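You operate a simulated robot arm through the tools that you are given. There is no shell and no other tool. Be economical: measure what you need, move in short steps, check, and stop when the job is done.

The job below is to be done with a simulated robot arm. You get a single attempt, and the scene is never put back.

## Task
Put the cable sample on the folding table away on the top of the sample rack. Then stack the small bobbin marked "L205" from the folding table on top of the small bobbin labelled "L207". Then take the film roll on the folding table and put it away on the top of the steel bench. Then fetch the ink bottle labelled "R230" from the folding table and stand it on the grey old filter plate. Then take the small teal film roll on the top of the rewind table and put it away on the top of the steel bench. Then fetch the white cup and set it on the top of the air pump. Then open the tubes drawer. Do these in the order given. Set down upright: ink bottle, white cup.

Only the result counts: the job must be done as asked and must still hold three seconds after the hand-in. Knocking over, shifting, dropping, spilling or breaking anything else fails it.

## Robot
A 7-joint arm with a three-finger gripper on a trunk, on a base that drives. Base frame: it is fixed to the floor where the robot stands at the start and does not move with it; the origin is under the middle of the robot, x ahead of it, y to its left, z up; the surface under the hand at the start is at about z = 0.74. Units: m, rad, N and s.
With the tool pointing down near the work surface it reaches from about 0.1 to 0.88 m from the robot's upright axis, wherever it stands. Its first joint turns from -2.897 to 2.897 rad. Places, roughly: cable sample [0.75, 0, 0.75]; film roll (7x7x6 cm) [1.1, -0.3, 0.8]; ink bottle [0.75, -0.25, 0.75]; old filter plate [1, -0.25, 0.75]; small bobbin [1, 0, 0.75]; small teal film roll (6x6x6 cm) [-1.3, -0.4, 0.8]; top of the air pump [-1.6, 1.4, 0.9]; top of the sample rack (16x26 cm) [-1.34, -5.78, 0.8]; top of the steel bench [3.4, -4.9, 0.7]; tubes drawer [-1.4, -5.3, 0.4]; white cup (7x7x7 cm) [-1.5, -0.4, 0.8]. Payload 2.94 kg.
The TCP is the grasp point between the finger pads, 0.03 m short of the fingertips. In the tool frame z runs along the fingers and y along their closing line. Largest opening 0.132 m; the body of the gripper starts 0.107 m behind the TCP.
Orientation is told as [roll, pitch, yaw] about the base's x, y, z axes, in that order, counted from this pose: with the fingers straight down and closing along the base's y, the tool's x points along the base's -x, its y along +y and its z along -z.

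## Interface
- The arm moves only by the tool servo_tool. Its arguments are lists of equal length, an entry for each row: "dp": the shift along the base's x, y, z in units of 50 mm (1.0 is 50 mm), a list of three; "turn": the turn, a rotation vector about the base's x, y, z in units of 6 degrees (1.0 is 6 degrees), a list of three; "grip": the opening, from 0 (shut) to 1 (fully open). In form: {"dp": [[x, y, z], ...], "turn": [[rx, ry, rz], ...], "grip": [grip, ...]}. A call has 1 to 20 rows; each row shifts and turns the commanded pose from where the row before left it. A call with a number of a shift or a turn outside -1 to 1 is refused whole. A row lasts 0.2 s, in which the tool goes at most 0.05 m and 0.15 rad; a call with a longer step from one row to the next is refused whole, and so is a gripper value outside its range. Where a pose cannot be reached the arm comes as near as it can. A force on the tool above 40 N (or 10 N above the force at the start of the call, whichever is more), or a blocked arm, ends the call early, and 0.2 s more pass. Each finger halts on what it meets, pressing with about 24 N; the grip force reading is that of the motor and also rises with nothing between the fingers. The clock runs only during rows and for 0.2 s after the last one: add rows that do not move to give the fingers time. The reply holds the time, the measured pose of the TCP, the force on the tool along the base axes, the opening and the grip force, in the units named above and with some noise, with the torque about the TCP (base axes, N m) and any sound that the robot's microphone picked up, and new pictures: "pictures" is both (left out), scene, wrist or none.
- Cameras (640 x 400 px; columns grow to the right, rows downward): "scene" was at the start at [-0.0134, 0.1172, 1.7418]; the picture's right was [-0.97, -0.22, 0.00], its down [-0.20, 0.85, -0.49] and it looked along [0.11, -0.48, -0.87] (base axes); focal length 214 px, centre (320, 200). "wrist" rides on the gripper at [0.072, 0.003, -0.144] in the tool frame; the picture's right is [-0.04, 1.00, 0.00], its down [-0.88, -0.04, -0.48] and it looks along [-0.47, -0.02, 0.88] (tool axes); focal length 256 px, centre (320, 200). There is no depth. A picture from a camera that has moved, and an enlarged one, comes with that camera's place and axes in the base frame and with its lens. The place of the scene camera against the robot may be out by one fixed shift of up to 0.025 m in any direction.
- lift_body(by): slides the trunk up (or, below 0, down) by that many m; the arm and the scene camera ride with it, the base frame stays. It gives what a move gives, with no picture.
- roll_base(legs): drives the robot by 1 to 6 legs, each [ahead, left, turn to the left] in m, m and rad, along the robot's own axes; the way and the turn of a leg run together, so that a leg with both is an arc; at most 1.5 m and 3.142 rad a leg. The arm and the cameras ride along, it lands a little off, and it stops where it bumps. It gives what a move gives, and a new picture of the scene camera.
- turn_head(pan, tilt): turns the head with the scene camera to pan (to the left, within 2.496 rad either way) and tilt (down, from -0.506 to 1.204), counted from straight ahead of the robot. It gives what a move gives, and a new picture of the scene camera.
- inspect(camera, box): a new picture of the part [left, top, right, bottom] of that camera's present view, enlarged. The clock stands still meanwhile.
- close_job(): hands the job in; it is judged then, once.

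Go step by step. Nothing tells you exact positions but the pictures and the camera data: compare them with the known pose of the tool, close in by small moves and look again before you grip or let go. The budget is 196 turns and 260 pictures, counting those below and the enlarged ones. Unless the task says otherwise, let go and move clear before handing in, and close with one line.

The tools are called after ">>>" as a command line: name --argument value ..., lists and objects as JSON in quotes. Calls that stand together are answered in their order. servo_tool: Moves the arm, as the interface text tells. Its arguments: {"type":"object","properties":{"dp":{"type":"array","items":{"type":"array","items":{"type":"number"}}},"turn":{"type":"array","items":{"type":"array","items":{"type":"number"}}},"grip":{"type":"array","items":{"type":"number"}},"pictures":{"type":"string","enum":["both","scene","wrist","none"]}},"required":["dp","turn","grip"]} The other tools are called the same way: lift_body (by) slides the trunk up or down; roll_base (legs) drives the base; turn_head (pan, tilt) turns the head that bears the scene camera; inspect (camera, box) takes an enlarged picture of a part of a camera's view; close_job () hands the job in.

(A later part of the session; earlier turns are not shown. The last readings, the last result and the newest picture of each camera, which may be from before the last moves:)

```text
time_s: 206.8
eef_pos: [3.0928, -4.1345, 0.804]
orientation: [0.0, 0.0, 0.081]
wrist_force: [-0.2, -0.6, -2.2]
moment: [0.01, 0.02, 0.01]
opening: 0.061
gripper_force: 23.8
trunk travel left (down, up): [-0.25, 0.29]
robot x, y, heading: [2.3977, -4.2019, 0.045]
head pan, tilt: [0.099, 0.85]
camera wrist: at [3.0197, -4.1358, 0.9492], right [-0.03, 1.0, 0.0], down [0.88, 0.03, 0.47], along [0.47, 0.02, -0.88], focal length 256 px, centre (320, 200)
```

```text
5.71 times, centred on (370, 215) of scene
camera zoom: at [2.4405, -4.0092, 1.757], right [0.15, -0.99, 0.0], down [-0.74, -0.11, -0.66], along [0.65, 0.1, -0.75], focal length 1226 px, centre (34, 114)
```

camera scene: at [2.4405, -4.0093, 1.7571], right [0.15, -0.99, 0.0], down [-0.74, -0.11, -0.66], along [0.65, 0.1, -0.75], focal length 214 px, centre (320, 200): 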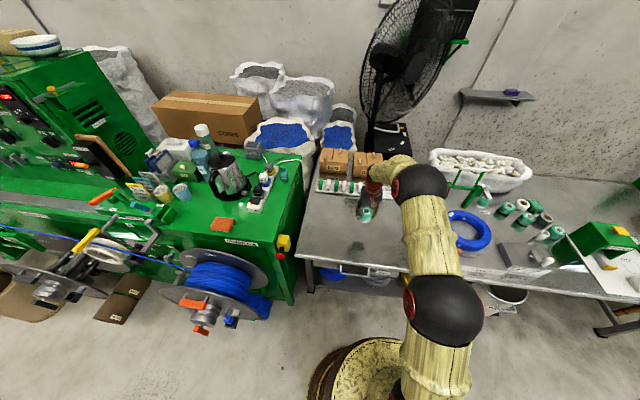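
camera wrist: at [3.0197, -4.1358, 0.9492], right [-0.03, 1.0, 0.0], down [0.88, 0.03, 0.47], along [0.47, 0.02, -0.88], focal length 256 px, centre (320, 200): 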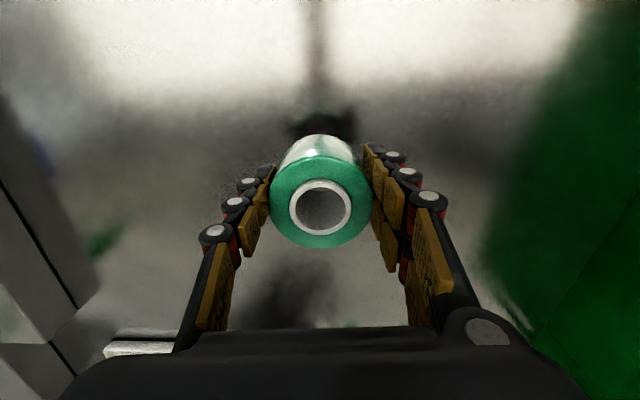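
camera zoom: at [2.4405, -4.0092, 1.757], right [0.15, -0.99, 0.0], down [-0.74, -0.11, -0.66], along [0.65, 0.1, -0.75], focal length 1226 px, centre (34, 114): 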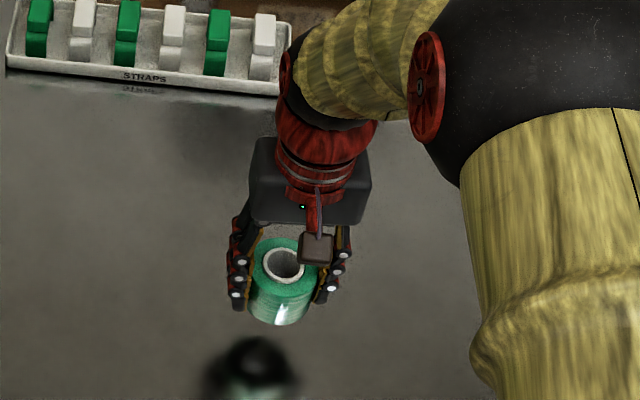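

>>> servo_tool --dp '[[0, 0, -0.3], [0, 0, -0.1], [0, 0, -0.1], [0, 0, -0.06], [0, 0, 0]]' --turn '[[0, 0, 0], [0, 0, 0], [0, 0, 0], [0, 0, 0], [0, 0, 0]]' --grip '[0, 0, 0, 0, 0]' --pictures "none"

>>> inspect --camera "scene" --box '[330, 180, 410, 250]'

```text
time_s: 208.1
eef_pos: [3.0949, -4.1319, 0.7766]
orientation: [0.001, 0.0, 0.078]
wrist_force: [0.4, -0.1, -2.4]
moment: [0.02, -0.02, 0.01]
opening: 0.0609
gripper_force: 23.8
trunk travel left (down, up): [-0.25, 0.29]
robot x, y, heading: [2.4011, -4.204, 0.045]
head pan, tilt: [0.099, 0.85]
```

```text
5.71 times, centred on (370, 215) of scene
camera zoom: at [2.4402, -4.0092, 1.757], right [0.15, -0.99, 0.0], down [-0.74, -0.11, -0.66], along [0.65, 0.1, -0.75], focal length 1226 px, centre (34, 114)
```

zoom: 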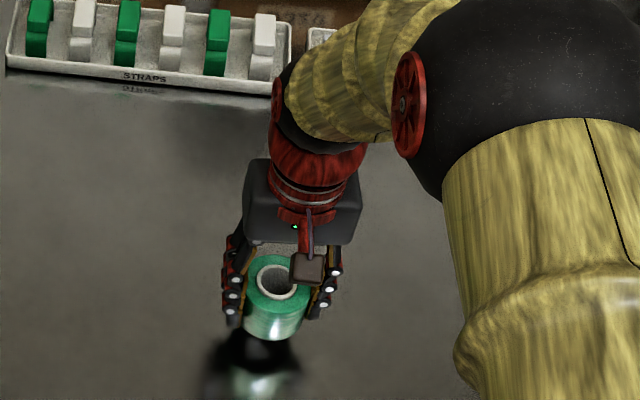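

>>> servo_tool --dp '[[0, 0, -0.15], [0, 0, -0.1], [0, 0, -0.06], [0, 0, -0.05], [0, 0, 0]]' --turn '[[0, 0, 0], [0, 0, 0], [0, 0, 0], [0, 0, 0], [0, 0, 0]]' --grip '[0, 0, 0, 0, 0]' --pictures "none"

>>> inspect --camera "scene" --box '[330, 180, 410, 250]'

```text
time_s: 209.2
eef_pos: [3.0936, -4.1317, 0.7573]
orientation: [-0.001, 0.001, 0.078]
wrist_force: [-0.1, 0.7, -2.2]
moment: [-0.03, 0.0, 0.04]
opening: 0.0609
gripper_force: 23.7
trunk travel left (down, up): [-0.25, 0.29]
robot x, y, heading: [2.3967, -4.201, 0.047]
head pan, tilt: [0.099, 0.85]
```

```text
5.71 times, centred on (370, 215) of scene
camera zoom: at [2.4403, -4.0092, 1.757], right [0.15, -0.99, 0.0], down [-0.74, -0.11, -0.66], along [0.65, 0.1, -0.75], focal length 1226 px, centre (34, 114)
```

zoom: 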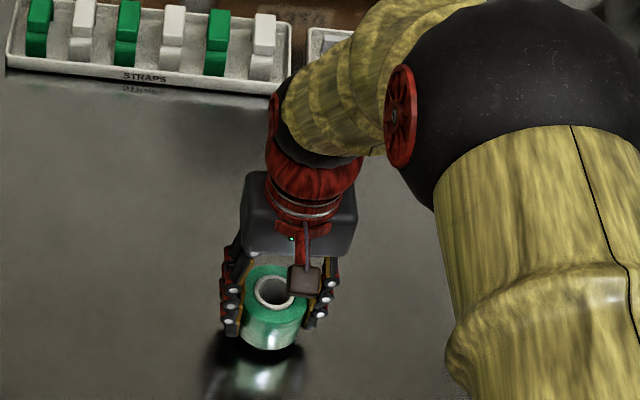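

>>> servo_tool --dp '[[0, 0, -0.06], [0, 0, -0.06], [0, 0, -0.05], [0, 0, -0.05], [0, 0, 0]]' --turn '[[0, 0, 0], [0, 0, 0], [0, 0, 0], [0, 0, 0], [0, 0, 0]]' --grip '[0, 0, 0, 0, 0]' --pictures "none"

```text
time_s: 210.4
eef_pos: [3.0927, -4.134, 0.7471]
orientation: [0.001, 0.001, 0.077]
wrist_force: [0.5, -0.4, -1.7]
moment: [0.04, 0.01, -0.02]
opening: 0.061
gripper_force: 23.9
trunk travel left (down, up): [-0.25, 0.29]
robot x, y, heading: [2.397, -4.1999, 0.05]
head pan, tilt: [0.099, 0.85]
```

>>> servo_tool --dp '[[0, 0, -0.05], [0, 0, -0.05], [0, 0, -0.05], [0, 0, 0]]' --turn '[[0, 0, 0], [0, 0, 0], [0, 0, 0], [0, 0, 0]]' --grip '[0, 0, 0, 0]' --pictures "none"

>>> inspect --camera "scene" --box '[330, 180, 410, 250]'

```text
time_s: 211.4
eef_pos: [3.0933, -4.1323, 0.742]
orientation: [-0.001, -0.003, 0.078]
wrist_force: [-1.8, -3.5, 21.4]
moment: [-0.1, -0.08, -0.15]
opening: 0.0612
gripper_force: 24.2
trunk travel left (down, up): [-0.25, 0.29]
robot x, y, heading: [2.4022, -4.1992, 0.044]
head pan, tilt: [0.099, 0.85]
```

```text
5.71 times, centred on (370, 215) of scene
camera zoom: at [2.4381, -4.0097, 1.7572], right [0.14, -0.99, 0.0], down [-0.74, -0.11, -0.66], along [0.65, 0.1, -0.75], focal length 1226 px, centre (34, 114)
```

zoom: 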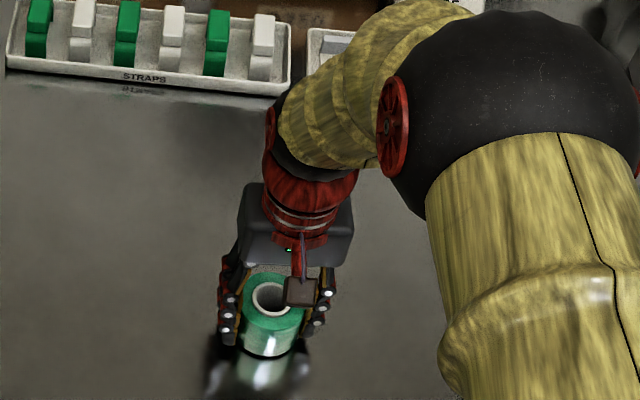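

Seated at the bench. Releasing and rising.

>>> servo_tool --dp '[[0, 0, 0.06], [0, 0, 0], [0, 0, 0], [0, 0, 0], [0, 0, 0.3], [0, 0, 0.8], [0, 0, 1], [0, 0, 1], [0, 0, 1], [0, 0, 1], [0, 0, 0]]' --turn '[[0, 0, 0], [0, 0, 0], [0, 0, 0], [0, 0, 0], [0, 0, 0], [0, 0, 0], [0, 0, 0], [0, 0, 0], [0, 0, 0], [0, 0, 0], [0, 0, 0]]' --grip '[0.4, 0.5, 0.7, 0.8, 0.8, 0.8, 0.8, 0.8, 0.8, 0.8, 0.8]' --pictures "wrist"

```text
time_s: 213.8
eef_pos: [3.0945, -4.1352, 0.9991]
orientation: [-0.001, 0.001, 0.078]
wrist_force: [-0.7, 0.0, 0.1]
moment: [0.03, -0.01, 0.04]
opening: 0.1055
gripper_force: 0.0
trunk travel left (down, up): [-0.25, 0.29]
robot x, y, heading: [2.4023, -4.1995, 0.046]
head pan, tilt: [0.099, 0.85]
camera wrist: at [3.0208, -4.1367, 1.1434], right [-0.03, 1.0, 0.0], down [0.88, 0.03, 0.47], along [0.47, 0.02, -0.88], focal length 256 px, centre (320, 200)
```

wrist: 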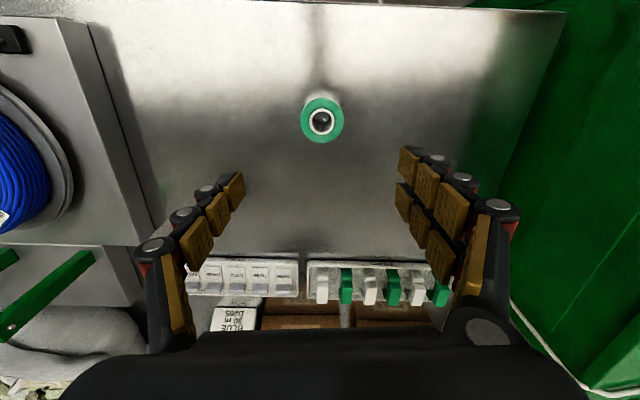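

The roll stands on the bench. Retracting and returning to the far side of the folding table.

>>> servo_tool --dp '[[-0.5, 0, 0.8], [-0.9, 0, 0.3], [-0.9, 0, 0.3], [-0.9, 0, 0.2], [-0.9, 0, 0.2], [-0.9, 0, 0], [-0.7, 0, 0], [0, 0, 0]]' --turn '[[0, 0, 0], [0, 0, 0], [0, 0, 0], [0, 0, 0], [0, 0, 0], [0, 0, 0], [0, 0, 0], [0, 0, 0]]' --grip '[0.8, 0.8, 0.8, 0.8, 0.8, 0.8, 0.8, 0.8]' --pictures "none"

>>> roll_base --legs '[[-0.37, 0, 0], [0, 0, 1.525], [1.0, 0, 0]]'

>>> turn_head --pan 0 --tilt 0.5

```text
time_s: 215.7
eef_pos: [2.8082, -4.1328, 1.0859]
orientation: [-0.002, -0.001, 0.075]
wrist_force: [-0.1, -0.4, 0.0]
moment: [-0.02, -0.02, -0.02]
opening: 0.1055
gripper_force: 0.0
trunk travel left (down, up): [-0.25, 0.29]
robot x, y, heading: [2.3968, -4.1975, 0.042]
head pan, tilt: [0.099, 0.85]
```

```text
time_s: 226.5
eef_pos: [1.9756, -2.8049, 1.0854]
orientation: [0.0, 0.0, 1.606]
wrist_force: [0.3, 0.0, 0.3]
moment: [0.0, 0.0, -0.01]
opening: 0.1058
gripper_force: 0.0
trunk travel left (down, up): [-0.25, 0.29]
robot x, y, heading: [2.0225, -3.2122, 1.572]
head pan, tilt: [0.099, 0.85]
camera scene: at [1.8283, -3.1763, 1.757], right [0.99, 0.1, 0.0], down [0.08, -0.75, -0.66], along [-0.07, 0.66, -0.75], focal length 214 px, centre (320, 200)
```

scene: 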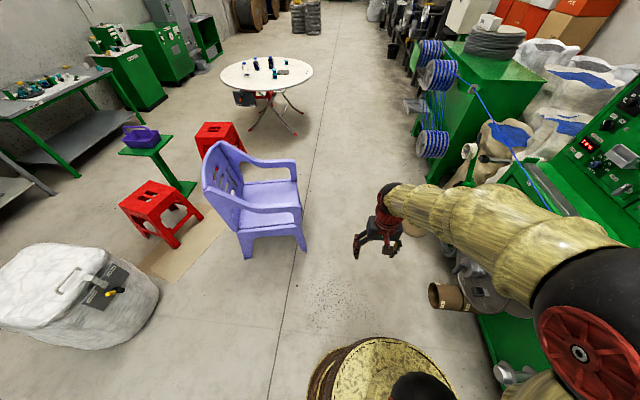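

```text
time_s: 227.4
eef_pos: [1.9752, -2.8034, 1.0849]
orientation: [0.001, -0.002, 1.603]
wrist_force: [0.2, 0.3, -0.4]
moment: [0.03, 0.02, 0.02]
opening: 0.1057
gripper_force: 0.0
trunk travel left (down, up): [-0.25, 0.29]
robot x, y, heading: [2.0274, -3.2182, 1.57]
head pan, tilt: [0.0, 0.499]
camera scene: at [1.836, -3.1633, 1.7869], right [1.0, 0.0, 0.0], down [0.0, -0.48, -0.88], along [0.0, 0.88, -0.48], focal length 214 px, centre (320, 200)
```

scene: 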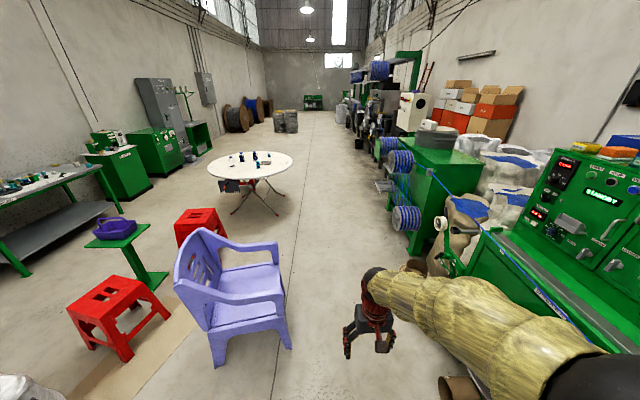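

>>> roll_base --legs '[[1.2, 0.06, 0], [1.3, 0, 0], [0.6, 0.1, 0], [0, 0, 1.571]]'

>>> turn_head --pan 0.1 --tilt 0.9

```text
time_s: 246.3
eef_pos: [1.4074, -0.2145, 1.0859]
orientation: [0.0, 0.0, -3.091]
wrist_force: [-0.7, 0.8, 0.2]
moment: [0.01, -0.02, 0.03]
opening: 0.1057
gripper_force: 0.1
trunk travel left (down, up): [-0.25, 0.29]
robot x, y, heading: [1.8183, -0.16, -3.124]
head pan, tilt: [0.0, 0.499]
camera scene: at [1.7616, -0.3588, 1.787], right [-0.02, 1.0, 0.0], down [0.48, 0.01, -0.88], along [-0.88, -0.02, -0.48], focal length 214 px, centre (320, 200)
```

scene: 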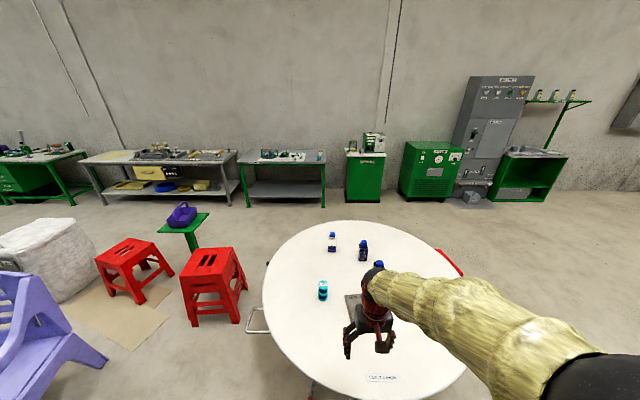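

```text
time_s: 247.1
eef_pos: [1.4068, -0.2149, 1.0871]
orientation: [-0.001, -0.001, -3.095]
wrist_force: [-0.4, 0.5, 0.3]
moment: [0.0, 0.0, 0.0]
opening: 0.1055
gripper_force: 0.0
trunk travel left (down, up): [-0.25, 0.29]
robot x, y, heading: [1.8178, -0.1581, -3.123]
head pan, tilt: [0.099, 0.901]
camera scene: at [1.7775, -0.366, 1.7532], right [-0.12, 0.99, 0.0], down [0.78, 0.09, -0.62], along [-0.62, -0.07, -0.78], focal length 214 px, centre (320, 200)
```

scene: 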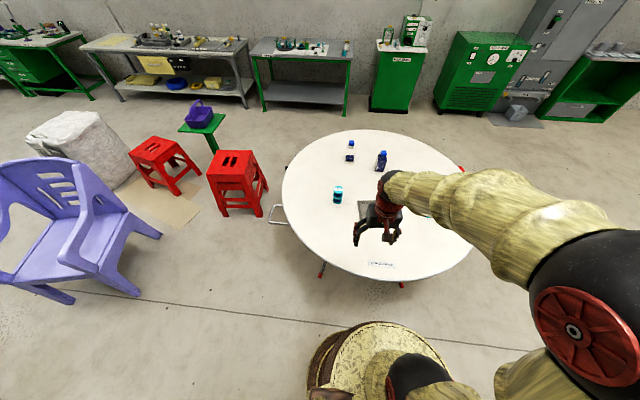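

>>> roll_base --legs '[[0.14, -0.08, -0.018]]'

>>> servo_tool --dp '[[-0.8, 0.5, 0.2], [-0.8, 0.5, 0.2], [-0.8, 0.5, 0], [-0.4, 0.5, 0], [0, 0, 0]]' --turn '[[0, 0, 0], [0, 0, 0], [0, 0, 0], [0, 0, 0], [0, 0, 0]]' --grip '[0.9, 0.9, 0.9, 0.9, 0.9]'

```text
time_s: 248.6
eef_pos: [1.2656, -0.13, 1.0839]
orientation: [-0.001, 0.002, -3.107]
wrist_force: [-0.1, 0.7, -0.1]
moment: [0.0, 0.0, -0.04]
opening: 0.1055
gripper_force: 0.0
trunk travel left (down, up): [-0.25, 0.29]
robot x, y, heading: [1.677, -0.079, -3.137]
head pan, tilt: [0.099, 0.901]
camera scene: at [1.6339, -0.2862, 1.7532], right [-0.1, 0.99, 0.0], down [0.78, 0.08, -0.62], along [-0.62, -0.06, -0.78], focal length 214 px, centre (320, 200)
```

scene: 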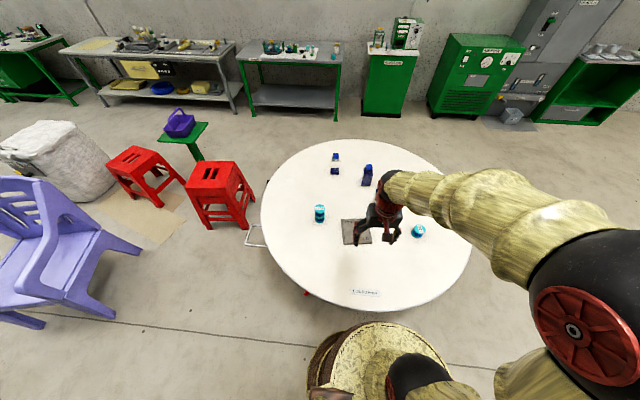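

```text
time_s: 249.8
eef_pos: [1.1271, -0.0301, 1.1056]
orientation: [0.001, 0.001, -3.107]
wrist_force: [0.0, 0.7, -0.4]
moment: [0.0, -0.02, 0.0]
opening: 0.1188
gripper_force: 0.1
trunk travel left (down, up): [-0.25, 0.29]
robot x, y, heading: [1.6785, -0.0801, -3.141]
head pan, tilt: [0.099, 0.901]
camera scene: at [1.6349, -0.2864, 1.7532], right [-0.1, 0.99, 0.0], down [0.78, 0.08, -0.62], along [-0.62, -0.06, -0.78], focal length 214 px, centre (320, 200)
camera wrist: at [1.1975, -0.0301, 1.2508], right [-0.01, -1.0, 0.0], down [-0.88, 0.01, 0.47], along [-0.47, 0.0, -0.88], focal length 256 px, centre (320, 200)
```

scene: 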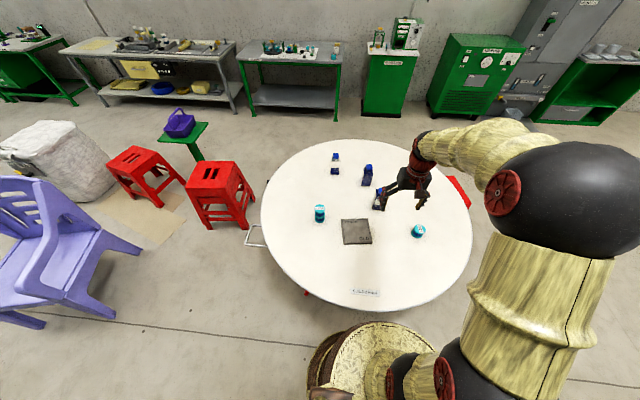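
wrist: 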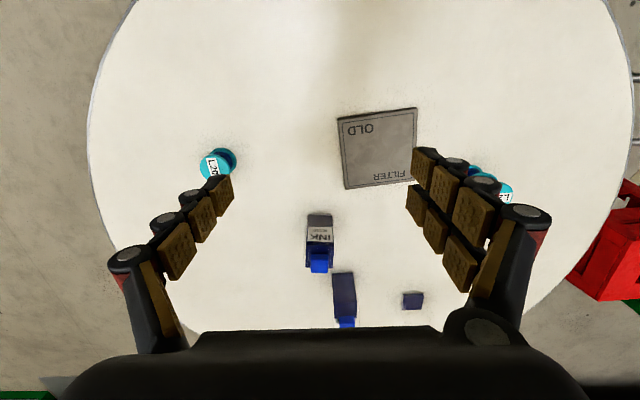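

>>> inspect --camera "wrist" --box '[280, 90, 440, 330]'

>>> inspect --camera "scene" --box '[310, 145, 410, 225]'

```text
1.67 times, centred on (360, 210) of wrist
camera zoom: at [1.1975, -0.0301, 1.2508], right [-0.01, -1.0, 0.0], down [-0.88, 0.01, 0.47], along [-0.47, 0.0, -0.88], focal length 427 px, centre (253, 183)
```

zoom: 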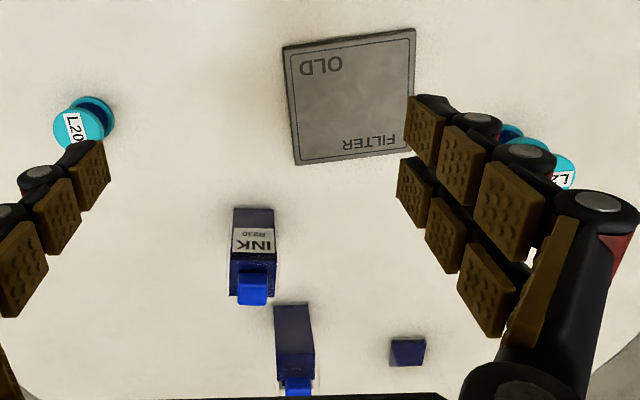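

```text
5.00 times, centred on (360, 185) of scene
camera zoom: at [1.6349, -0.2864, 1.7532], right [-0.1, 0.99, 0.0], down [0.78, 0.08, -0.62], along [-0.62, -0.06, -0.78], focal length 1072 px, centre (120, 275)
```

zoom: 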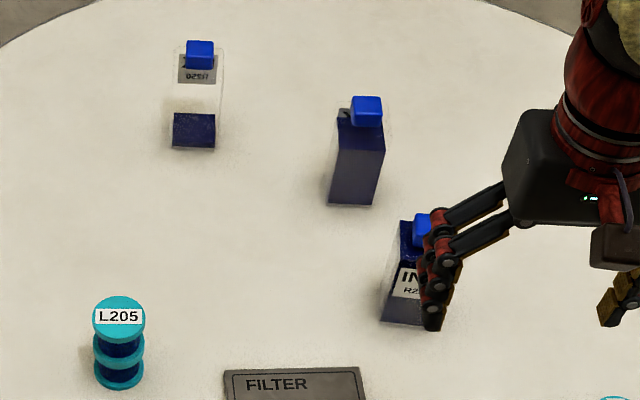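

R230 is at about (0.857,-0.028), ~5.7 cm wide, cap top z≈0.88. Moving above it.

>>> servo_tool --dp '[[-0.9, 0, 0], [-0.9, 0, 0], [-0.9, 0, 0], [-0.9, 0, 0], [-0.7, 0, -0.4], [0, 0, -0.6], [0, 0, 0]]' --turn '[[0, 0, -0.3], [0, 0, 0], [0, 0, 0], [0, 0, 0], [0, 0, 0], [0, 0, 0], [0, 0, 0]]' --grip '[0.9, 0.9, 0.9, 0.9, 0.9, 0.9, 0.9]'

```text
time_s: 251.3
eef_pos: [0.9113, -0.0306, 1.0572]
orientation: [0.001, 0.001, -3.138]
wrist_force: [-1.2, -1.3, 0.1]
moment: [0.01, 0.03, 0.0]
opening: 0.119
gripper_force: 0.1
trunk travel left (down, up): [-0.25, 0.29]
robot x, y, heading: [1.6778, -0.0791, -3.136]
head pan, tilt: [0.099, 0.901]
camera scene: at [1.6347, -0.2865, 1.7532], right [-0.1, 0.99, 0.0], down [0.78, 0.08, -0.62], along [-0.62, -0.06, -0.78], focal length 214 px, centre (320, 200)
camera wrist: at [0.9826, -0.0326, 1.2008], right [-0.04, -1.0, 0.0], down [-0.88, 0.03, 0.47], along [-0.47, 0.02, -0.88], focal length 256 px, centre (320, 200)
```

scene: 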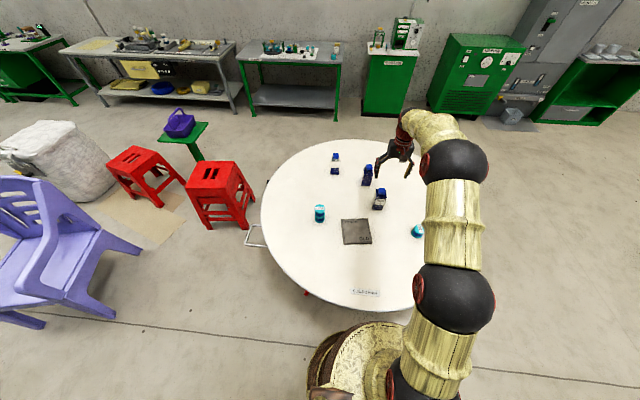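
wrist: 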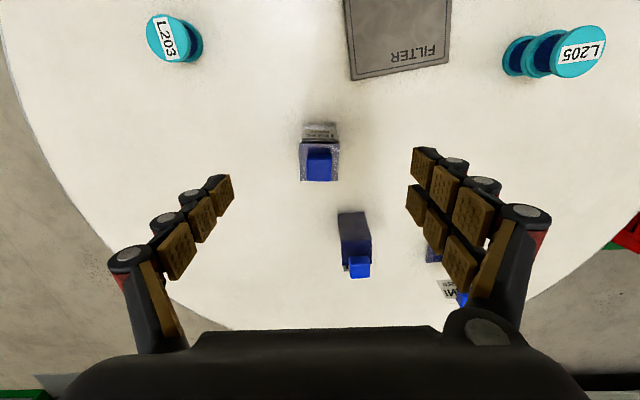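

>>> servo_tool --dp '[[-0.9, 0.04, 0], [-0.13, 0, -0.7], [0, 0, -0.9], [0, 0, -0.9], [0, 0, 0]]' --turn '[[0, 0, 0], [0, 0, 0], [0, 0, 0], [0, 0, 0], [0, 0, 0]]' --grip '[0.9, 0.9, 0.9, 0.9, 0.9]' --pictures "wrist"

```text
time_s: 252.6
eef_pos: [0.8597, -0.0279, 0.9287]
orientation: [-0.001, -0.002, -3.138]
wrist_force: [1.0, 0.0, -0.2]
moment: [0.05, -0.03, -0.04]
opening: 0.1188
gripper_force: 0.0
trunk travel left (down, up): [-0.25, 0.29]
robot x, y, heading: [1.6788, -0.0778, -3.139]
head pan, tilt: [0.099, 0.901]
camera wrist: at [0.9309, -0.0306, 1.0735], right [-0.04, -1.0, 0.0], down [-0.88, 0.03, 0.48], along [-0.47, 0.02, -0.88], focal length 256 px, centre (320, 200)
```

wrist: 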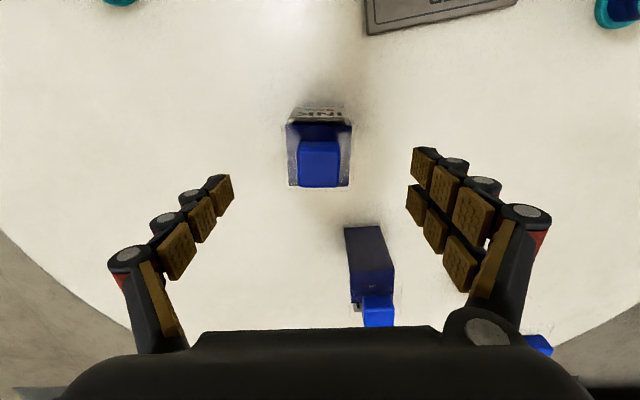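

>>> servo_tool --dp '[[0.03, 0, -0.8], [0, 0, -0.8], [0, 0, -0.65], [0, 0, 0], [0, 0, 0], [0, 0, 0], [0, 0, 0], [0, 0, 0], [0, 0, 0], [0, 0, 0], [0, 0, 0]]' --turn '[[0, 0, 0], [0, 0, 0], [0, 0, 0], [0, 0, 0], [0, 0, 0], [0, 0, 0], [0, 0, 0], [0, 0, 0], [0, 0, 0], [0, 0, 0], [0, 0, 0]]' --grip '[0.9, 0.9, 0.9, 0.9, 0, 0, 0, 0, 0, 0, 0]' --pictures "wrist"

```text
time_s: 254.9
eef_pos: [0.8612, -0.0293, 0.8177]
orientation: [-0.001, 0.0, -3.139]
wrist_force: [-0.2, 0.4, 1.6]
moment: [0.05, 0.01, -0.03]
opening: 0.0637
gripper_force: 24.3
trunk travel left (down, up): [-0.25, 0.29]
robot x, y, heading: [1.6803, -0.0796, -3.138]
head pan, tilt: [0.099, 0.901]
camera wrist: at [0.9334, -0.0319, 0.9619], right [-0.04, -1.0, 0.0], down [-0.88, 0.03, 0.48], along [-0.47, 0.02, -0.88], focal length 256 px, centre (320, 200)
```

wrist: 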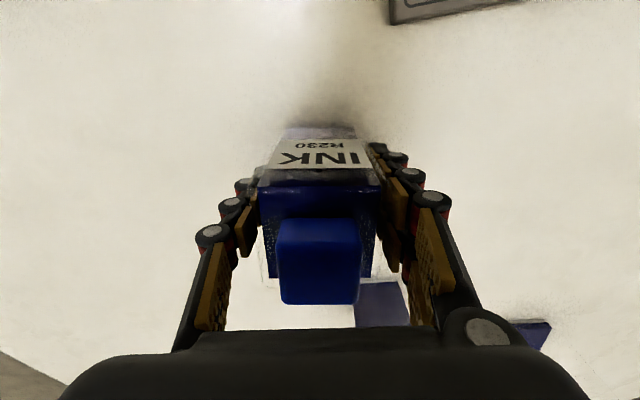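

R230 held. Lifting and moving over the old filter plate centre ≈(1.046,-0.149).

>>> servo_tool --dp '[[0, 0, 0.4], [0, 0, 0.8], [0, 0, 0.8], [0.6, -0.4, 0.2], [0.6, -0.4, 0], [0.6, -0.4, 0], [0.6, -0.4, 0], [0.6, -0.4, 0], [0.6, -0.4, 0], [0, 0, 0]]' --turn '[[0, 0, 0], [0, 0, 0], [0, 0, 0], [0, 0, 0], [0, 0, 0], [0, 0, 0], [0, 0, 0], [0, 0, 0], [0, 0, 0], [0, 0, 0]]' --grip '[0, 0, 0, 0, 0, 0, 0, 0, 0, 0]'

>>> inspect --camera "scene" --box '[300, 160, 420, 260]'

```text
time_s: 257.1
eef_pos: [1.041, -0.1483, 0.9277]
orientation: [0.001, 0.002, -3.139]
wrist_force: [-0.3, 0.7, -4.5]
moment: [0.01, 0.0, 0.0]
opening: 0.063
gripper_force: 23.7
trunk travel left (down, up): [-0.25, 0.29]
robot x, y, heading: [1.6741, -0.0814, -3.137]
head pan, tilt: [0.099, 0.901]
camera scene: at [1.6343, -0.2867, 1.7531], right [-0.1, 0.99, 0.0], down [0.78, 0.08, -0.62], along [-0.62, -0.06, -0.78], focal length 214 px, centre (320, 200)
camera wrist: at [1.1122, -0.1514, 1.0728], right [-0.04, -1.0, 0.0], down [-0.88, 0.03, 0.47], along [-0.47, 0.02, -0.88], focal length 256 px, centre (320, 200)
```

scene: 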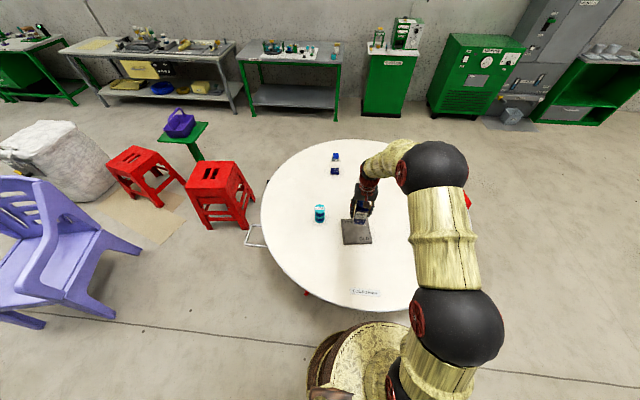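
wrist: 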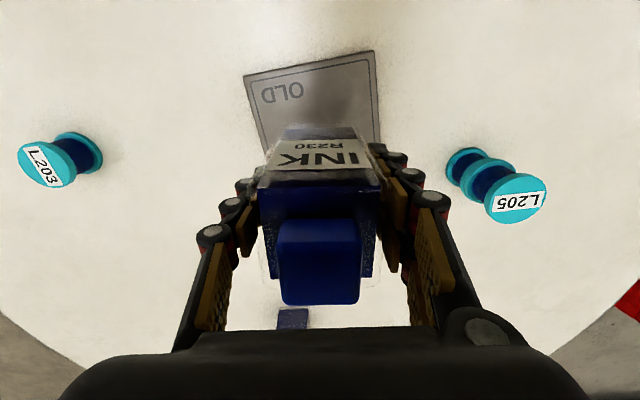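

```text
4.00 times, centred on (360, 210) of scene
camera zoom: at [1.6343, -0.2867, 1.7531], right [-0.1, 0.99, 0.0], down [0.78, 0.08, -0.62], along [-0.62, -0.06, -0.78], focal length 858 px, centre (160, 160)
```

zoom: 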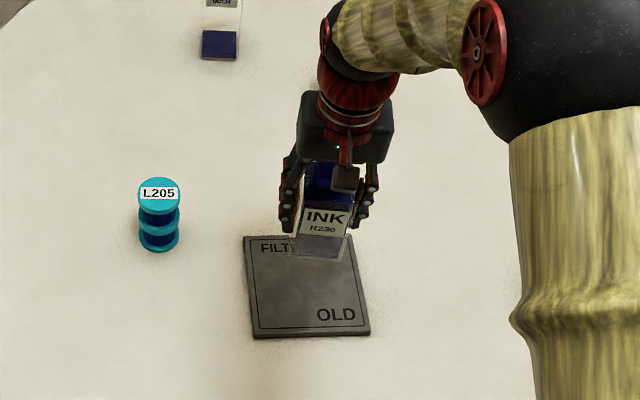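

Centred over the plate. Lowering.

>>> servo_tool --dp '[[0, 0, -0.6], [0, 0, -0.6], [0, 0, -0.4], [0, 0, -0.1], [0, 0, 0]]' --turn '[[0, 0, 0], [0, 0, 0], [0, 0, 0], [0, 0, 0], [0, 0, 0]]' --grip '[0, 0, 0, 0, 0]' --pictures "none"

>>> inspect --camera "scene" --box '[300, 160, 420, 260]'

```text
time_s: 258.4
eef_pos: [1.0407, -0.1483, 0.8442]
orientation: [0.0, 0.002, -3.139]
wrist_force: [1.0, 0.3, -4.3]
moment: [0.01, -0.01, -0.02]
opening: 0.0633
gripper_force: 23.9
trunk travel left (down, up): [-0.25, 0.29]
robot x, y, heading: [1.677, -0.08, -3.138]
head pan, tilt: [0.099, 0.901]
```

```text
4.00 times, centred on (360, 210) of scene
camera zoom: at [1.6341, -0.2866, 1.7531], right [-0.1, 0.99, 0.0], down [0.78, 0.08, -0.62], along [-0.62, -0.06, -0.78], focal length 858 px, centre (160, 160)
```

zoom: 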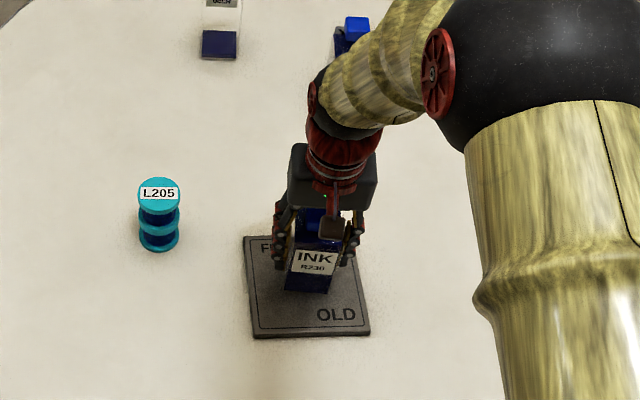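

>>> servo_tool --dp '[[0, 0, -0.08], [0, 0, -0.06], [0, 0, -0.06], [0, 0, -0.06], [0, 0, 0]]' --turn '[[0, 0, 0], [0, 0, 0], [0, 0, 0], [0, 0, 0], [0, 0, 0]]' --grip '[0, 0, 0, 0, 0]' --pictures "none"

```text
time_s: 259.6
eef_pos: [1.0401, -0.149, 0.8304]
orientation: [0.0, -0.001, -3.139]
wrist_force: [0.4, -0.3, 2.3]
moment: [-0.01, -0.06, -0.06]
opening: 0.0633
gripper_force: 24.3
trunk travel left (down, up): [-0.25, 0.29]
robot x, y, heading: [1.6756, -0.0777, -3.139]
head pan, tilt: [0.099, 0.901]
```

Contact made. Seating, releasing, rising straight up.

>>> servo_tool --dp '[[0, 0, -0.03], [0, 0, 0], [0, 0, 0], [0, 0, 0], [0, 0, 0], [0, 0, 0], [0, 0, 0.3], [0, 0, 0.8], [0, 0, 1], [0, 0, 1], [0, 0, 1], [0, 0, 0.5], [0, 0, 0]]' --turn '[[0, 0, 0], [0, 0, 0], [0, 0, 0], [0, 0, 0], [0, 0, 0], [0, 0, 0], [0, 0, 0], [0, 0, 0], [0, 0, 0], [0, 0, 0], [0, 0, 0], [0, 0, 0], [0, 0, 0]]' --grip '[0, 0.47, 0.55, 0.7, 0.8, 0.8, 0.8, 0.8, 0.8, 0.8, 0.8, 0.8, 0.8]'

>>> inspect --camera "scene" --box '[300, 160, 420, 260]'

```text
time_s: 262.4
eef_pos: [1.0436, -0.1488, 1.059]
orientation: [0.001, 0.001, -3.138]
wrist_force: [-0.8, 0.6, -0.4]
moment: [-0.01, -0.03, 0.0]
opening: 0.1056
gripper_force: 0.1
trunk travel left (down, up): [-0.25, 0.29]
robot x, y, heading: [1.6791, -0.0778, -3.139]
head pan, tilt: [0.099, 0.901]
camera scene: at [1.6344, -0.2865, 1.7531], right [-0.1, 0.99, 0.0], down [0.78, 0.08, -0.62], along [-0.62, -0.06, -0.78], focal length 214 px, centre (320, 200)
camera wrist: at [1.1149, -0.1516, 1.2031], right [-0.04, -1.0, 0.0], down [-0.88, 0.03, 0.47], along [-0.47, 0.02, -0.88], focal length 256 px, centre (320, 200)
```

scene: 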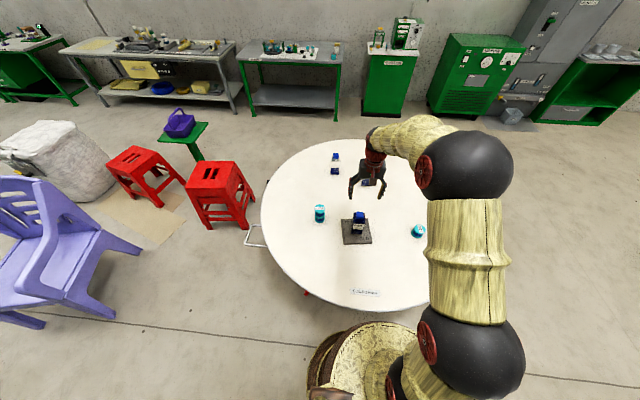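
wrist: 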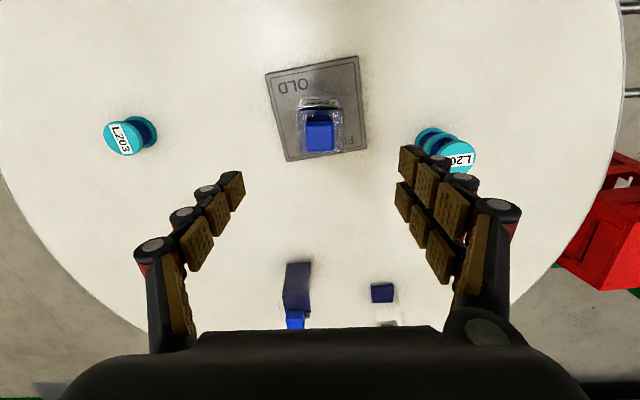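

```text
4.00 times, centred on (360, 210) of scene
camera zoom: at [1.6344, -0.2865, 1.7531], right [-0.1, 0.99, 0.0], down [0.78, 0.08, -0.62], along [-0.62, -0.06, -0.78], focal length 858 px, centre (160, 160)
```

zoom: 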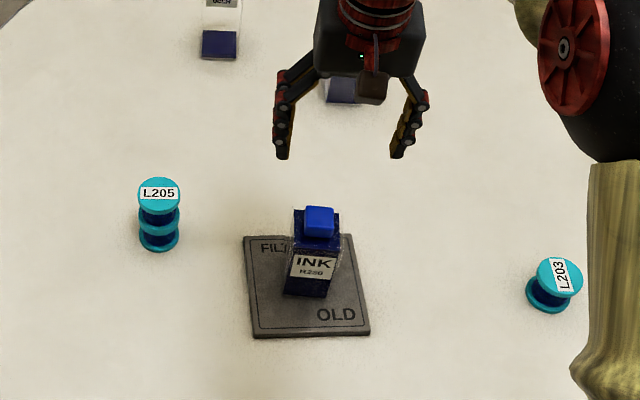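

Bottle stands upright on the plate. Now heading round the north side to the rewind table for the small teal roll.

>>> servo_tool --dp '[[0.5, 0, 0.6], [0.9, 0.2, 0], [0.9, 0.2, 0], [0.9, 0.2, 0], [0.9, 0.2, 0], [0, 0, 0]]' --turn '[[0, 0, 0], [0, 0, 0], [0, 0, 0], [0, 0, 0], [0, 0, 0], [0, 0, 0]]' --grip '[0.8, 0.8, 0.8, 0.8, 0.8, 0.8]' --pictures "none"

>>> roll_base --legs '[[-0.16, 0, 0], [0, 0, -1.571], [1.35, 0, 0], [0, 0, 1.571], [1.1, 0, 0], [1.05, 0, 0]]'

>>> turn_head --pan 0.7 --tilt 0.6

```text
time_s: 263.8
eef_pos: [1.2456, -0.1087, 1.0891]
orientation: [0.0, 0.0, -3.139]
wrist_force: [0.0, -0.9, -0.3]
moment: [0.0, 0.03, 0.03]
opening: 0.1056
gripper_force: 0.0
trunk travel left (down, up): [-0.25, 0.29]
robot x, y, heading: [1.6796, -0.083, -3.141]
head pan, tilt: [0.099, 0.901]
```

```text
time_s: 289.4
eef_pos: [-0.7698, 1.2412, 1.089]
orientation: [-0.001, 0.002, 3.137]
wrist_force: [-0.8, 0.1, -0.9]
moment: [-0.02, -0.02, 0.03]
opening: 0.1056
gripper_force: 0.2
trunk travel left (down, up): [-0.25, 0.29]
robot x, y, heading: [-0.3388, 1.2644, 3.136]
head pan, tilt: [0.099, 0.901]
camera scene: at [-0.3835, 1.0596, 1.7531], right [-0.09, 1.0, 0.0], down [0.78, 0.07, -0.62], along [-0.62, -0.06, -0.78], focal length 214 px, centre (320, 200)
```

scene: 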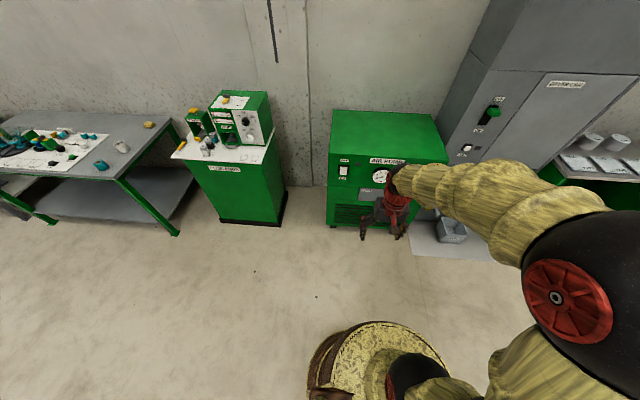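

```text
time_s: 290.4
eef_pos: [-0.7701, 1.2417, 1.0898]
orientation: [0.0, 0.0, 3.137]
wrist_force: [0.0, 0.8, 0.8]
moment: [0.0, 0.01, -0.03]
opening: 0.1057
gripper_force: 0.0
trunk travel left (down, up): [-0.25, 0.29]
robot x, y, heading: [-0.3368, 1.2648, 3.135]
head pan, tilt: [0.7, 0.6]
camera scene: at [-0.3762, 1.0102, 1.7779], right [-0.64, 0.77, 0.0], down [0.43, 0.36, -0.82], along [-0.63, -0.53, -0.57], focal length 214 px, centre (320, 200)
```

scene: 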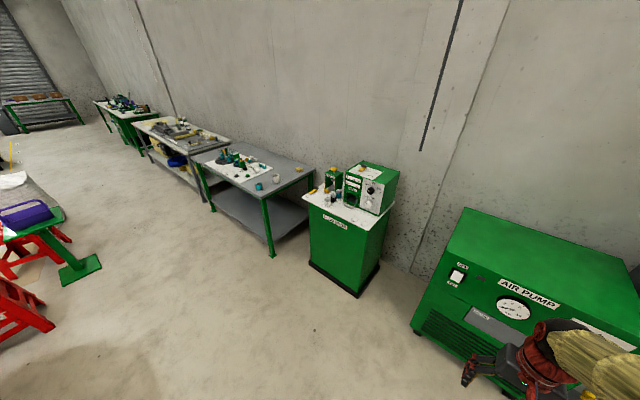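

Air pump is in front here with a clear top. Strafing to the rewind table.

>>> roll_base --legs '[[0, 0.85, 0], [0, 0.8, 0]]'

>>> turn_head --pan 0.1 --tilt 0.8

>>> inspect --camera "scene" --box '[220, 130, 400, 250]'

```text
time_s: 298.7
eef_pos: [-0.7786, -0.3967, 1.0896]
orientation: [0.0, 0.001, 3.139]
wrist_force: [-0.3, -0.4, -0.6]
moment: [-0.01, 0.03, -0.02]
opening: 0.1054
gripper_force: 0.0
trunk travel left (down, up): [-0.25, 0.29]
robot x, y, heading: [-0.3437, -0.373, 3.142]
head pan, tilt: [0.7, 0.6]
camera scene: at [-0.3826, -0.627, 1.7779], right [-0.64, 0.77, 0.0], down [0.43, 0.36, -0.82], along [-0.63, -0.53, -0.57], focal length 214 px, centre (320, 200)
```

scene: 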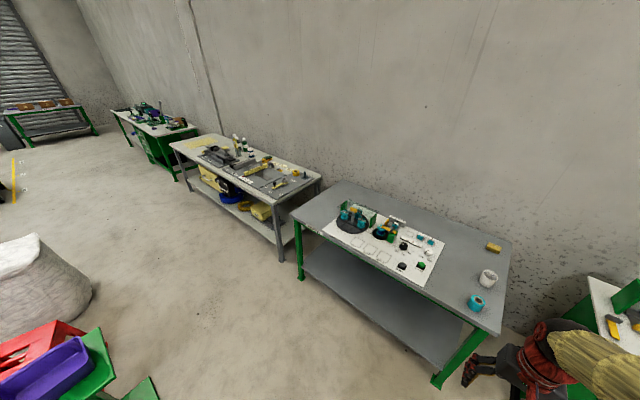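

```text
time_s: 299.7
eef_pos: [-0.7774, -0.3969, 1.0891]
orientation: [0.001, 0.002, 3.14]
wrist_force: [-0.3, -0.7, -0.3]
moment: [0.0, 0.0, 0.0]
opening: 0.1059
gripper_force: 0.0
trunk travel left (down, up): [-0.25, 0.29]
robot x, y, heading: [-0.3469, -0.3694, 3.137]
head pan, tilt: [0.099, 0.799]
camera scene: at [-0.3952, -0.5779, 1.7611], right [-0.1, 1.0, 0.0], down [0.71, 0.07, -0.7], along [-0.69, -0.07, -0.72], focal length 214 px, centre (320, 200)
```

scene: 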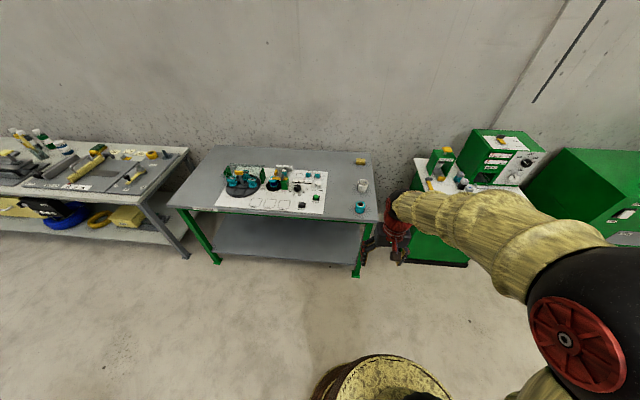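

```text
3.33 times, centred on (310, 190) of scene
camera zoom: at [-0.3952, -0.5779, 1.7611], right [-0.1, 1.0, 0.0], down [0.71, 0.07, -0.7], along [-0.69, -0.07, -0.72], focal length 715 px, centre (353, 233)
```

zoom: 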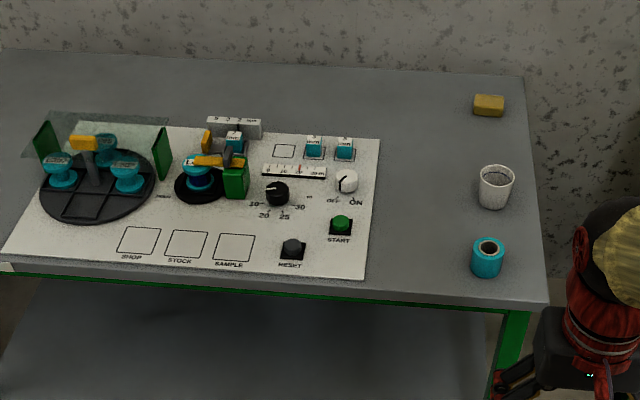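

Teal roll ≈(-1.28,-0.43), white cup ≈(-1.47,-0.40). Moving closer and looking from the wrist.

>>> roll_base --legs '[[0.27, 0, 0]]'

>>> servo_tool --dp '[[-0.6, -0.2, -0.4], [-0.6, -0.2, -0.4], [-0.3, -0.2, -0.4], [0, 0, -0.4], [0, 0, 0]]' --turn '[[0, 0, 0], [0, 0, 0], [0, 0, 0], [0, 0, 0], [0, 0, 0]]' --grip '[0.8, 0.8, 0.8, 0.8, 0.8]' --pictures "wrist"

```text
time_s: 301.6
eef_pos: [-1.0444, -0.3962, 1.0885]
orientation: [0.0, 0.002, 3.139]
wrist_force: [0.1, -0.3, 0.2]
moment: [0.04, -0.02, 0.04]
opening: 0.1058
gripper_force: 0.1
trunk travel left (down, up): [-0.25, 0.29]
robot x, y, heading: [-0.6109, -0.3714, 3.141]
head pan, tilt: [0.099, 0.799]
camera scene: at [-0.6627, -0.5772, 1.761], right [-0.1, 1.0, 0.0], down [0.71, 0.07, -0.7], along [-0.69, -0.07, -0.72], focal length 214 px, centre (320, 200)
```

scene: 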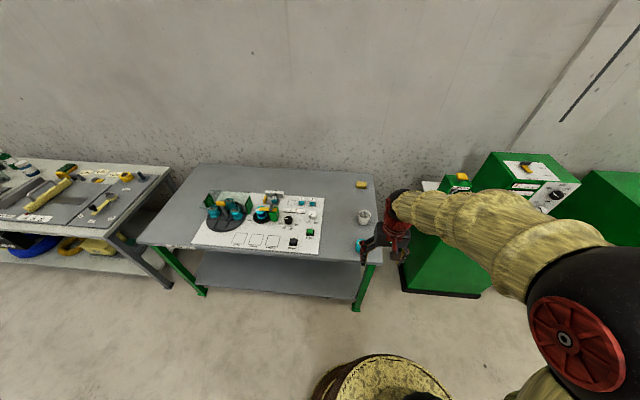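

```text
time_s: 302.8
eef_pos: [-1.1209, -0.4265, 1.0088]
orientation: [0.0, 0.001, 3.136]
wrist_force: [0.1, 0.0, 0.5]
moment: [0.01, 0.02, 0.02]
opening: 0.1058
gripper_force: 0.1
trunk travel left (down, up): [-0.25, 0.29]
robot x, y, heading: [-0.6149, -0.37, 3.134]
head pan, tilt: [0.099, 0.799]
camera wrist: at [-1.0496, -0.4295, 1.1539], right [-0.05, -1.0, 0.0], down [-0.88, 0.04, 0.48], along [-0.47, 0.02, -0.88], focal length 256 px, centre (320, 200)
```

wrist: 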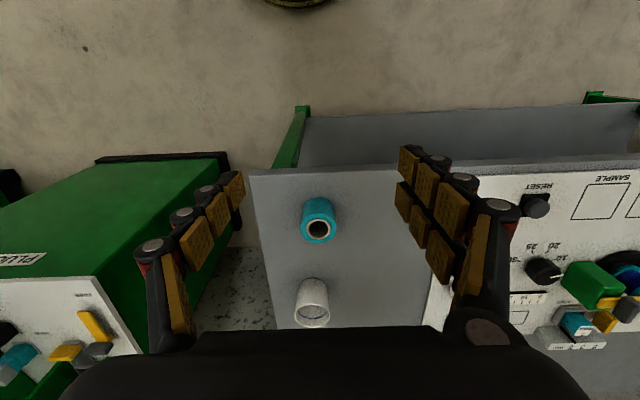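

>>> servo_tool --dp '[[-0.8, 0.04, 0], [-0.8, 0.04, 0], [-0.8, 0.04, -0.3], [-0.6, 0.04, -0.7], [0, 0, -0.7], [0, 0, 0]]' --turn '[[0, 0, 0], [0, 0, 0], [0, 0, 0], [0, 0, 0], [0, 0, 0], [0, 0, 0]]' --grip '[0.8, 0.8, 0.8, 0.8, 0.8, 0.8]' --pictures "wrist"

```text
time_s: 304.2
eef_pos: [-1.2697, -0.417, 0.9244]
orientation: [0.001, -0.002, 3.136]
wrist_force: [0.8, -0.2, 0.6]
moment: [0.02, -0.02, -0.03]
opening: 0.1059
gripper_force: 0.0
trunk travel left (down, up): [-0.25, 0.29]
robot x, y, heading: [-0.6092, -0.3698, 3.139]
head pan, tilt: [0.099, 0.799]
camera wrist: at [-1.1985, -0.4198, 1.0694], right [-0.05, -1.0, 0.0], down [-0.88, 0.04, 0.48], along [-0.47, 0.02, -0.88], focal length 256 px, centre (320, 200)
```

wrist: 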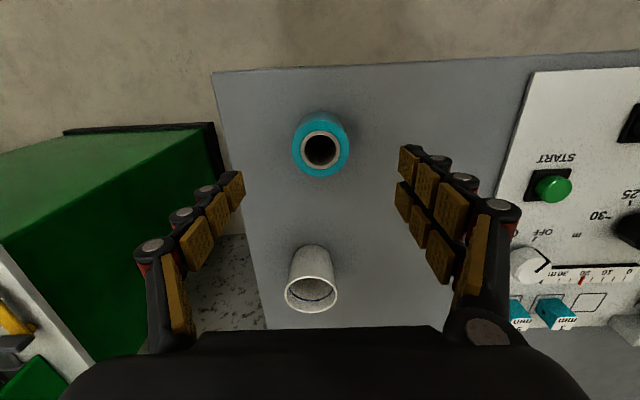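

>>> servo_tool --dp '[[-0.11, 0, -0.7], [0, 0, -0.8], [0, 0, -0.7], [0, 0, 0]]' --turn '[[0, 0, 0], [0, 0, 0], [0, 0, 0], [0, 0, 0]]' --grip '[0.8, 0.8, 0.8, 0.8]' --pictures "wrist"

>>> inspect --camera "scene" --box '[330, 180, 430, 270]'

```text
time_s: 305.2
eef_pos: [-1.2727, -0.4178, 0.815]
orientation: [0.001, 0.0, 3.139]
wrist_force: [-0.5, 0.4, 0.4]
moment: [-0.01, 0.02, 0.0]
opening: 0.1057
gripper_force: 0.0
trunk travel left (down, up): [-0.25, 0.29]
robot x, y, heading: [-0.6166, -0.3699, 3.14]
head pan, tilt: [0.099, 0.799]
camera wrist: at [-1.2024, -0.4204, 0.9595], right [-0.05, -1.0, 0.0], down [-0.88, 0.04, 0.47], along [-0.47, 0.02, -0.88], focal length 256 px, centre (320, 200)
```

wrist: 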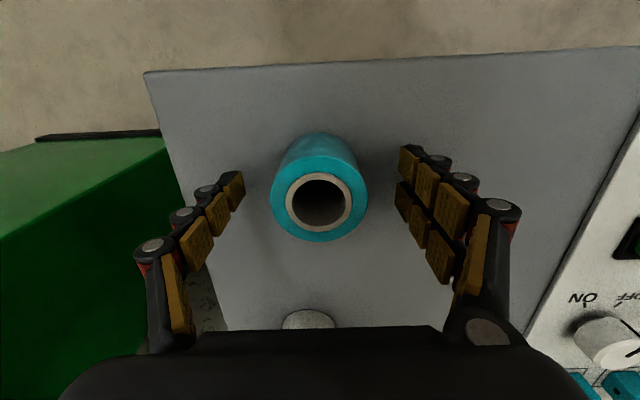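

```text
4.44 times, centred on (380, 225) of scene
camera zoom: at [-0.6627, -0.5772, 1.7611], right [-0.1, 1.0, 0.0], down [0.71, 0.07, -0.7], along [-0.69, -0.07, -0.72], focal length 953 px, centre (53, 89)
```

zoom: 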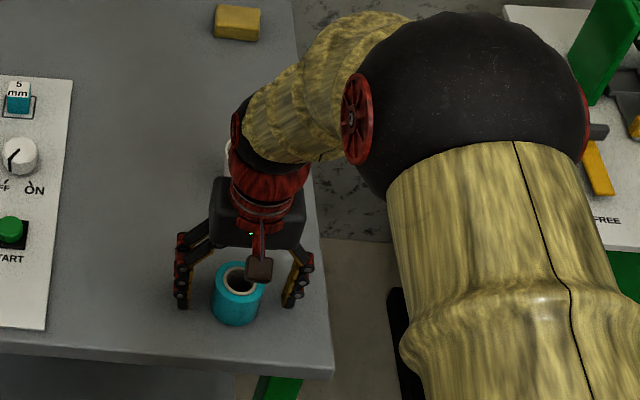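

>>> servo_tool --dp '[[0, 0, -0.1], [0, 0, 0], [0, 0, 0], [0, 0, 0], [0, 0, 0], [0, 0, 0], [0, 0, 0], [0, 0, 0.3], [0, 0, 0.8], [0, 0, 1], [0, 0, 1], [0, 0, 1], [0.5, 0, 0.8], [0, 0, 0]]' --turn '[[0, 0, 0], [0, 0, 0], [0, 0, 0], [0, 0, 0], [0, 0, 0], [0, 0, 0], [0, 0, 0], [0, 0, 0], [0, 0, 0], [0, 0, 0], [0, 0, 0], [0, 0, 0], [0, 0, 0], [0, 0, 0]]' --grip '[0.8, 0, 0, 0, 0, 0, 0, 0, 0, 0, 0, 0, 0, 0]' --pictures "wrist"

```text
time_s: 308.2
eef_pos: [-1.2487, -0.4212, 1.054]
orientation: [0.001, 0.002, 3.137]
wrist_force: [0.3, 0.5, 0.1]
moment: [0.02, -0.01, -0.04]
opening: 0.0542
gripper_force: 24.7
trunk travel left (down, up): [-0.25, 0.29]
robot x, y, heading: [-0.6138, -0.3712, 3.138]
head pan, tilt: [0.099, 0.799]
camera wrist: at [-1.1776, -0.4237, 1.1993], right [-0.05, -1.0, 0.0], down [-0.88, 0.04, 0.47], along [-0.47, 0.02, -0.88], focal length 256 px, centre (320, 200)
```

wrist: 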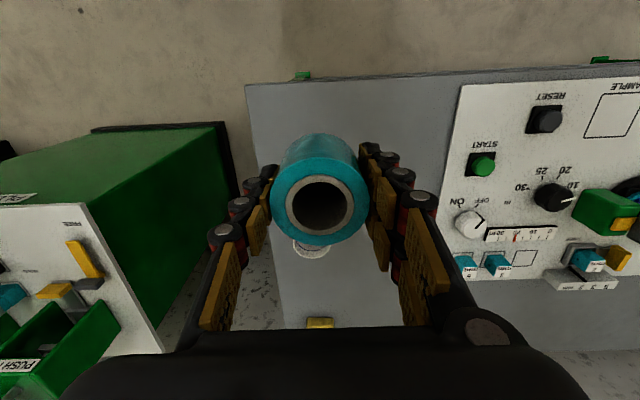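

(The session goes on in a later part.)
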